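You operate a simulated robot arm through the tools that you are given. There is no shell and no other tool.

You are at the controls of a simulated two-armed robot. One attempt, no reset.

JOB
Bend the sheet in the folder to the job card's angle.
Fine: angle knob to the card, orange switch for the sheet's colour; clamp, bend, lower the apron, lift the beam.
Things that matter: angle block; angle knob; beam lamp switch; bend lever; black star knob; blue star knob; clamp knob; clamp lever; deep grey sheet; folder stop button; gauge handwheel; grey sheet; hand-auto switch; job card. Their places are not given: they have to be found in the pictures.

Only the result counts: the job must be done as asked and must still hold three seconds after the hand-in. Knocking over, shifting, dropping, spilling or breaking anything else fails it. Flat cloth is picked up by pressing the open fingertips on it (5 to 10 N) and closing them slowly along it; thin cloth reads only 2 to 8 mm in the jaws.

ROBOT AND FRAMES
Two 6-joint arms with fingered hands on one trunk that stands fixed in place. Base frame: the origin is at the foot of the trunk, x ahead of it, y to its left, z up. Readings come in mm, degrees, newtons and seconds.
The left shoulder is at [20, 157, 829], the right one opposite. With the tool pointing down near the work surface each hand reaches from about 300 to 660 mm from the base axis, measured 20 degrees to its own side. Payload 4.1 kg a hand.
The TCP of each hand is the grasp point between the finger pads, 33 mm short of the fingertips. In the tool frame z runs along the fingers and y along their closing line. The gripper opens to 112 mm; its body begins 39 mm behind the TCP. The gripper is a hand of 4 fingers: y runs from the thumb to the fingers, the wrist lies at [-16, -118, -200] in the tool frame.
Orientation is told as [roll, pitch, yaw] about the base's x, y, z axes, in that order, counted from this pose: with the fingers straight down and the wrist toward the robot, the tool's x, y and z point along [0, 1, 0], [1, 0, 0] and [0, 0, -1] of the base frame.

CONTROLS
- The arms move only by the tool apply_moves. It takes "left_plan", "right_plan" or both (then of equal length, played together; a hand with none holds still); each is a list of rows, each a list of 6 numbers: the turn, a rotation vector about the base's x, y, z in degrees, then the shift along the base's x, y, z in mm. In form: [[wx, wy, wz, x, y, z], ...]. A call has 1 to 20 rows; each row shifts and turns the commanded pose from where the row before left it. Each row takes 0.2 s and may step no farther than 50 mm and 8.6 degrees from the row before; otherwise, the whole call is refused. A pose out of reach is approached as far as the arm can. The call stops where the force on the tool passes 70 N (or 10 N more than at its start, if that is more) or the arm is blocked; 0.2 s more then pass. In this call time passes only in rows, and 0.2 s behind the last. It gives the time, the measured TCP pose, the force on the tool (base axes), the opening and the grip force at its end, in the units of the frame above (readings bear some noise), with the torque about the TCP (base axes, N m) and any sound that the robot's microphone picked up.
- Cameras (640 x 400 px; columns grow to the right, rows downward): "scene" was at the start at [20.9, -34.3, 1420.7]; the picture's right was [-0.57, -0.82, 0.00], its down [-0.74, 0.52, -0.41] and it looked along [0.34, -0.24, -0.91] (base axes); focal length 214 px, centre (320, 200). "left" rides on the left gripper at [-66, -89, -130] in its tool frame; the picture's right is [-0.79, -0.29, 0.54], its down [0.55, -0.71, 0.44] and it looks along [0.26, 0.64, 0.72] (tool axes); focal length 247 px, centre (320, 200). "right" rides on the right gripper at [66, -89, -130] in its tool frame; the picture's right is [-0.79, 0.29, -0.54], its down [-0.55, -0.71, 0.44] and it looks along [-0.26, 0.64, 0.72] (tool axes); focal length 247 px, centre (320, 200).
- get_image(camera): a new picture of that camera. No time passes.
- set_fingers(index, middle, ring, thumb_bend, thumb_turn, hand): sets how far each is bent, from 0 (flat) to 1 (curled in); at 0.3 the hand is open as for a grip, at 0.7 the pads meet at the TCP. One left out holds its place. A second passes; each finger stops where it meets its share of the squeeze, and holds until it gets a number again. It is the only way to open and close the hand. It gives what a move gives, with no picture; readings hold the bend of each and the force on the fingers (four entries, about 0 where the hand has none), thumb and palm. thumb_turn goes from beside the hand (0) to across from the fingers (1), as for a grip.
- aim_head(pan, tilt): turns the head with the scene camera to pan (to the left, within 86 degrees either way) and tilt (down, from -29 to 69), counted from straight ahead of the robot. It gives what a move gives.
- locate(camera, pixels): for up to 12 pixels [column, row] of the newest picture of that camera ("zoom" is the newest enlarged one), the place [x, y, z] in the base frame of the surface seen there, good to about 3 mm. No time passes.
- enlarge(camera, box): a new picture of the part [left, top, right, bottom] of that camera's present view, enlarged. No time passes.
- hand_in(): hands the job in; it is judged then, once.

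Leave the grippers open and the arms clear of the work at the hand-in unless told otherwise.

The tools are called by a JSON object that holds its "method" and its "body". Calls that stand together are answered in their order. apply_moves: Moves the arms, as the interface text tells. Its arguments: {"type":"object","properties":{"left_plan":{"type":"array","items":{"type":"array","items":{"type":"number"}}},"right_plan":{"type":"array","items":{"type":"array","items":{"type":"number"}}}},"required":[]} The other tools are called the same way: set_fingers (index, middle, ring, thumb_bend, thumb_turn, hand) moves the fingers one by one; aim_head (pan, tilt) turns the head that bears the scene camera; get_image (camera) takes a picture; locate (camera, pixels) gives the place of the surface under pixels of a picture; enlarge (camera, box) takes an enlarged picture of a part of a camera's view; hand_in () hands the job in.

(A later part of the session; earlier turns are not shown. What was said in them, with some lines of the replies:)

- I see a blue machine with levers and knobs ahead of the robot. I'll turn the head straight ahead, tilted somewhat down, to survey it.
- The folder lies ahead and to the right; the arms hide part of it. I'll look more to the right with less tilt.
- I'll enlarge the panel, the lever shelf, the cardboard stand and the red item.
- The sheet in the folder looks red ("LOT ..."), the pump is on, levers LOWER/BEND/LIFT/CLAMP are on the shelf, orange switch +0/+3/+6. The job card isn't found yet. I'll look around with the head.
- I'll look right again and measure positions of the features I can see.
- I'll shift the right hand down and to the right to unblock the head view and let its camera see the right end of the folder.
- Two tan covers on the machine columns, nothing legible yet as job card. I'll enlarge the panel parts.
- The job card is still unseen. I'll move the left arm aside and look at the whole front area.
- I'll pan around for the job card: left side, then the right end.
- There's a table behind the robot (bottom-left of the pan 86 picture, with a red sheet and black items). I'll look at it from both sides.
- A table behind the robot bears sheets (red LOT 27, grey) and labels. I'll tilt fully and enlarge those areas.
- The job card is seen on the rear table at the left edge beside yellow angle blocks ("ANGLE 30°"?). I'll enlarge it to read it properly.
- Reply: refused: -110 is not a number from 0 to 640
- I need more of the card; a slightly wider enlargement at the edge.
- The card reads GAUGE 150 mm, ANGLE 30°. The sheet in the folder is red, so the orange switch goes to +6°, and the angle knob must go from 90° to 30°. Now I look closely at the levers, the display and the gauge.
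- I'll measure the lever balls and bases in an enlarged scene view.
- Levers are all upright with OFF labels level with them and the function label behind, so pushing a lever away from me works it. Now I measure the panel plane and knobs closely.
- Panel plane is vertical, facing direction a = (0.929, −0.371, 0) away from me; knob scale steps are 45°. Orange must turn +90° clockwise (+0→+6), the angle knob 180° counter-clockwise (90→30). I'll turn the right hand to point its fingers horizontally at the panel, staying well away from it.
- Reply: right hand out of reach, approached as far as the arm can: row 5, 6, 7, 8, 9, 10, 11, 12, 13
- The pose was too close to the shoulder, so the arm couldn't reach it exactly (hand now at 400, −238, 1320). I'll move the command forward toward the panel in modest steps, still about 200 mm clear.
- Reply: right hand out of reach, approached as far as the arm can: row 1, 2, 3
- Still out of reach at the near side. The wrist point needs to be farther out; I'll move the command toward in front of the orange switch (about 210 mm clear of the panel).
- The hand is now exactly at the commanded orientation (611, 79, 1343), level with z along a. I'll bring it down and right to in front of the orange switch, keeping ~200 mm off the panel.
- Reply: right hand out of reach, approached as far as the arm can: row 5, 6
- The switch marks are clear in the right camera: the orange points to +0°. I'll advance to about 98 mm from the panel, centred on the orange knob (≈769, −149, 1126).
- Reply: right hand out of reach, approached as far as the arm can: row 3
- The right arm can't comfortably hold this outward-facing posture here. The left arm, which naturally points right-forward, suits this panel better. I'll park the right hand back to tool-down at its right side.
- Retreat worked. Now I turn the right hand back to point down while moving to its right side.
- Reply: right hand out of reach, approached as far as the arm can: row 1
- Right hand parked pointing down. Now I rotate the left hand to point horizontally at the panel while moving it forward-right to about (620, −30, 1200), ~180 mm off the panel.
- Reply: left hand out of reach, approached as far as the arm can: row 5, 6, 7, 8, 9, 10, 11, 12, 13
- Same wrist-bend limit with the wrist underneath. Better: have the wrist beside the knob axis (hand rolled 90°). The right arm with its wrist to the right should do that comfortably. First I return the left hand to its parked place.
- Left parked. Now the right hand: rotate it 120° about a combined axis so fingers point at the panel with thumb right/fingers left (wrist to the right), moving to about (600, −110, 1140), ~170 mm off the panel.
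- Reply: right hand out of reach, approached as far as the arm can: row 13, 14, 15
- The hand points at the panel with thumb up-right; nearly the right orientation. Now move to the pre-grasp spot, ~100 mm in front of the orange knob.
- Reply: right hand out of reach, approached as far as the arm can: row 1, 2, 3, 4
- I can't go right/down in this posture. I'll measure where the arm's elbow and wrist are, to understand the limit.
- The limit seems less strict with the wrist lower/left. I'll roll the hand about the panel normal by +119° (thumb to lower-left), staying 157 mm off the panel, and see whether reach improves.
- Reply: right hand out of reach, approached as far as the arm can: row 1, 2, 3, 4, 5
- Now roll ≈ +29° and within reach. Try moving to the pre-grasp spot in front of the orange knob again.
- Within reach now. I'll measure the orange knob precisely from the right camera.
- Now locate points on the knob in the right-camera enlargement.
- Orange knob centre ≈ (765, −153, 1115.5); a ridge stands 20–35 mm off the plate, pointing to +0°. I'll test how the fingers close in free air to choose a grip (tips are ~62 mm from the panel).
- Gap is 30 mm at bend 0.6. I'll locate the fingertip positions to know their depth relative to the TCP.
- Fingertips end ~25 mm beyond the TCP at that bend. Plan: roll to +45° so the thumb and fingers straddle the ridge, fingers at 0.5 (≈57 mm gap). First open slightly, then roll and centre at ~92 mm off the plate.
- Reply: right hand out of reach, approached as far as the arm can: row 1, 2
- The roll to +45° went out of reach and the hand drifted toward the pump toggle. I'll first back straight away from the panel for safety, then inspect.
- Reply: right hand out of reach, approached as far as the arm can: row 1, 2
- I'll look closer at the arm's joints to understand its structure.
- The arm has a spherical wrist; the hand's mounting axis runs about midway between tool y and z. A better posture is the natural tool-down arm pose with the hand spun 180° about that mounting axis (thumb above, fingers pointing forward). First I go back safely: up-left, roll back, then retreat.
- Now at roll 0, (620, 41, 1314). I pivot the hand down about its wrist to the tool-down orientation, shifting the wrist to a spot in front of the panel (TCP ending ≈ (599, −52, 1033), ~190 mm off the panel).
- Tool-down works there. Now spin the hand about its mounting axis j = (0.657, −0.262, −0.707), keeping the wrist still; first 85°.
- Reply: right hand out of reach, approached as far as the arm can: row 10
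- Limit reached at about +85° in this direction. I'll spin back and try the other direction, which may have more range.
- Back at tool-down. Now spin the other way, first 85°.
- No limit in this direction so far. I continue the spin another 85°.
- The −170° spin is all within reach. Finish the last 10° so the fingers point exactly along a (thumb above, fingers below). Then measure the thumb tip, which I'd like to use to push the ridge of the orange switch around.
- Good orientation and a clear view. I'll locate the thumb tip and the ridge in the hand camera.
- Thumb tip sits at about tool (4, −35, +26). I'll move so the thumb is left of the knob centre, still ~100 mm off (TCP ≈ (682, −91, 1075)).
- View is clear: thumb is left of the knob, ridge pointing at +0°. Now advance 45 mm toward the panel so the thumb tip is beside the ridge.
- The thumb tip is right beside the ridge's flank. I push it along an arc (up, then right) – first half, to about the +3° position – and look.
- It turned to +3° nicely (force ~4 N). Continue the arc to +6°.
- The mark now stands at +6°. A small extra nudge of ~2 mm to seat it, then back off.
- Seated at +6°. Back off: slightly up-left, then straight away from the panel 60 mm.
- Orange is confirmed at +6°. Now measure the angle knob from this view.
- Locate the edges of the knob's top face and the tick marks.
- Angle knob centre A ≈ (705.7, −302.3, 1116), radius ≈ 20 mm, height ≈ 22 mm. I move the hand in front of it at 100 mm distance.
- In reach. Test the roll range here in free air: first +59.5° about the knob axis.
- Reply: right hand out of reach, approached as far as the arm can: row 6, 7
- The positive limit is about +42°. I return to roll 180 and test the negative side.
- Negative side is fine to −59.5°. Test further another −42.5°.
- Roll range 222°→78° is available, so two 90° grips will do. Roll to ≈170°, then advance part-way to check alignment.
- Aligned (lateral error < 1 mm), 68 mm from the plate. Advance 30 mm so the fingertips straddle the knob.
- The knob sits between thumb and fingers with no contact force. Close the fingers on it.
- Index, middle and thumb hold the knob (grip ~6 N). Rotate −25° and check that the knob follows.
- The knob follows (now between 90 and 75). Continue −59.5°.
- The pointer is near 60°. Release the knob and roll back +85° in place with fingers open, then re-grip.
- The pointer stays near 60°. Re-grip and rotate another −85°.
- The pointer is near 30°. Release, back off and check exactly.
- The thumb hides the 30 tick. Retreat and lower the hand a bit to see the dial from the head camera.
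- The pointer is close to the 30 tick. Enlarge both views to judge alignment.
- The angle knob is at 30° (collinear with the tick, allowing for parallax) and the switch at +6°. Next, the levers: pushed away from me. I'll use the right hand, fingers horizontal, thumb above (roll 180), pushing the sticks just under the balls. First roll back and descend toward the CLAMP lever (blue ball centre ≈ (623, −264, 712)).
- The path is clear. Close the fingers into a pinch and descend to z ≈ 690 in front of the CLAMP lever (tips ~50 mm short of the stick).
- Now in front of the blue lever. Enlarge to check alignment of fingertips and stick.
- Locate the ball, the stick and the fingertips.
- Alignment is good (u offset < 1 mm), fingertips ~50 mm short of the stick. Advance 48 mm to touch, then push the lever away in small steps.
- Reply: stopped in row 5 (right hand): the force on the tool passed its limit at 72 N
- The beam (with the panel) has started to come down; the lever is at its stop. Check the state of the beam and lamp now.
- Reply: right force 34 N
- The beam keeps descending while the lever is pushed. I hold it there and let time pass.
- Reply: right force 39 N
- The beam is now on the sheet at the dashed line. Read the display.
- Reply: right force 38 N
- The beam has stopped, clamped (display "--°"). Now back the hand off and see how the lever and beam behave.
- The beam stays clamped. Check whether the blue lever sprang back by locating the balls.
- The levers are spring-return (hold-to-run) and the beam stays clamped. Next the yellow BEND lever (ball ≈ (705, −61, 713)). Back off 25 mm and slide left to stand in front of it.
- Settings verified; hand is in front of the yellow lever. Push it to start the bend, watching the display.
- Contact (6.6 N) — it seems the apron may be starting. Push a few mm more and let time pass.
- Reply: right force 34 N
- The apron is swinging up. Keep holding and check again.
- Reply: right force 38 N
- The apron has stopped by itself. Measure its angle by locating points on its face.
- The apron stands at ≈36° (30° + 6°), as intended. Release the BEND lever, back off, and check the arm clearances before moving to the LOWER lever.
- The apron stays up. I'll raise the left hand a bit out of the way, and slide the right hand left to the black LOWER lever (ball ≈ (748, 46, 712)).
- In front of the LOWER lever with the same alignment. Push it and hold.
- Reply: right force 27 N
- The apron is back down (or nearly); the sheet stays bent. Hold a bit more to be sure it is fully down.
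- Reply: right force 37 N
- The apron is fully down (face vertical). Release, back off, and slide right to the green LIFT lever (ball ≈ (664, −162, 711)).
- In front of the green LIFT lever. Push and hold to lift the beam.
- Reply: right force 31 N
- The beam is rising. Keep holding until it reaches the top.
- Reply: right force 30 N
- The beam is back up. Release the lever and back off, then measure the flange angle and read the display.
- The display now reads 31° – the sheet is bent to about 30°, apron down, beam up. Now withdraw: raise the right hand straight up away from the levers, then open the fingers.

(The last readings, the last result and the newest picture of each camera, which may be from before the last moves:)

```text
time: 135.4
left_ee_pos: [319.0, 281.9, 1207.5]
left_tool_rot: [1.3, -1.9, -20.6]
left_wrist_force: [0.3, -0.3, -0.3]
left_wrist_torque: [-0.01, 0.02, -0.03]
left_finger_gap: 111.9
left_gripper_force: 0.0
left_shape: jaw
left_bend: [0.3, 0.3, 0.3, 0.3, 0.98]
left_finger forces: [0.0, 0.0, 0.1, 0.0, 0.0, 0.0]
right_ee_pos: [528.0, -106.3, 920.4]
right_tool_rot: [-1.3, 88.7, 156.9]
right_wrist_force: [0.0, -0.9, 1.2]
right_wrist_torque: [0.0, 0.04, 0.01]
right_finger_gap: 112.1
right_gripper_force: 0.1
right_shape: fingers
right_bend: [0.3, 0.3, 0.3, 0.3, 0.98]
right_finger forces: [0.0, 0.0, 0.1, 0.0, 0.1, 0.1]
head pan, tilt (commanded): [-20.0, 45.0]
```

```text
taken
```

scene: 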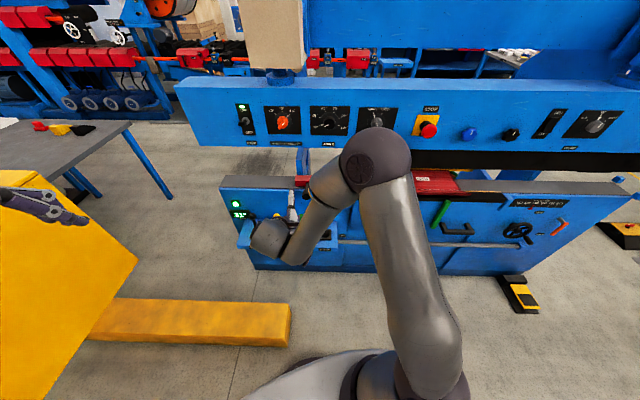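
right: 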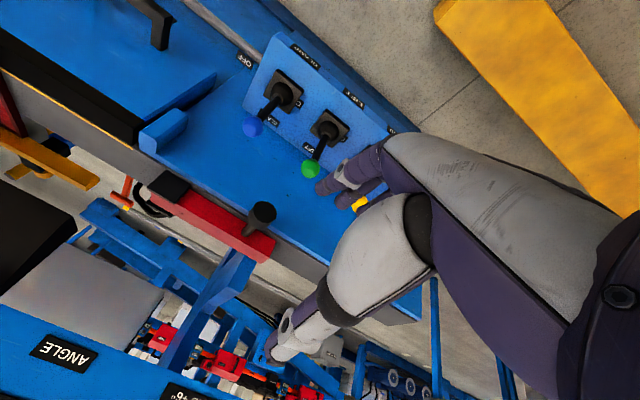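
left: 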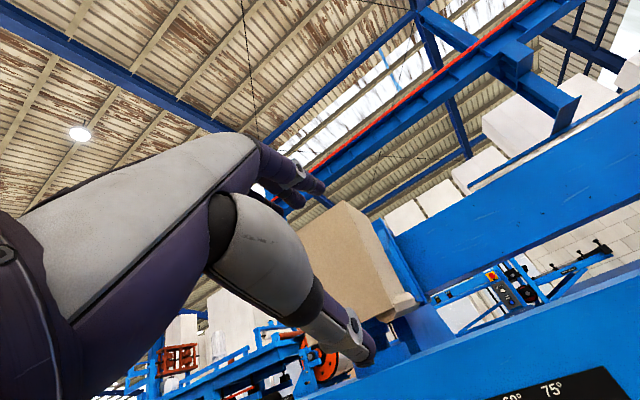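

Both hands are open and clear of the machine (right hand >200 mm from it). One last look at the controls and sheet before handing in.

{"method": "apply_moves", "body": {"right_plan": [[0, 0, 0, -15, 6, 10], [0, 0, 0, -15, 6, 10]]}}

{"method": "enlarge", "body": {"camera": "scene", "box": [180, 70, 460, 230]}}

{"method": "enlarge", "body": {"camera": "scene", "box": [380, 80, 640, 280]}}

```text
time: 136.1
left_ee_pos: [318.8, 282.4, 1207.2]
left_tool_rot: [1.4, -1.7, -20.7]
left_wrist_force: [0.7, 0.6, 0.1]
left_wrist_torque: [0.02, -0.01, 0.0]
left_finger_gap: 111.6
left_gripper_force: 0.1
left_shape: jaw
left_bend: [0.3, 0.3, 0.3, 0.3, 0.98]
left_finger forces: [0.0, 0.0, 0.0, 0.0, 0.0, 0.0]
right_ee_pos: [497.8, -93.8, 941.9]
right_tool_rot: [-0.9, 88.6, 157.4]
right_wrist_force: [-0.2, -0.2, -0.2]
right_wrist_torque: [0.01, 0.0, 0.02]
right_finger_gap: 112.3
right_gripper_force: 0.1
right_shape: fingers
right_bend: [0.3, 0.3, 0.3, 0.3, 0.98]
right_finger forces: [0.0, 0.0, 0.0, 0.0, 0.1, 0.0]
head pan, tilt (commanded): [-20.0, 45.0]
```

```text
2.29 times, centred on (320, 150) of scene
```

zoom: 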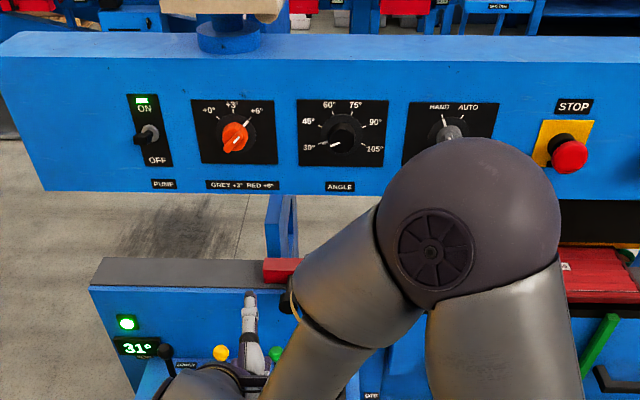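

```text
2.00 times, centred on (510, 180) of scene
```

zoom: 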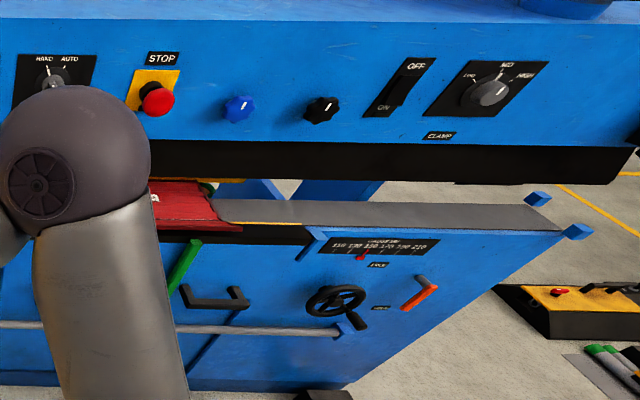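

The angle knob is at 30° and the orange switch at +6° for the red sheet. The apron is down, the beam is up, and the display reads 31° against the card's 30°. That 1° can't be bent back out. No other control was touched, and both hands are open and clear, so I'm handing in.

{"method": "hand_in", "body": {}}

```text
The job is handed in.
```

I bent the red sheet in the folder and handed the job in. The folder's display reads 31°, one degree over the job card's 30°. I don't know the verdict or the allowed tolerance.

- **Settings:** The angle knob points at 30°, and the orange switch is at +6° for the red sheet.
- **Why 31°:** The knob turns freely and may have stopped a fraction of a degree past the 30° mark. A bend can't be taken back out, so I left it.
- **Sequence:** I clamped the sheet and bent it; the apron stopped by itself at about 36°. Then I lowered the apron fully and lifted the beam back to the top.
- **Left as found:** Pump, STOP, hand-auto switch, clamp knob, gauge and the star knobs were not touched. I saw nothing knocked or shifted.
- **Arms:** Both hands are open and clear of the machine.
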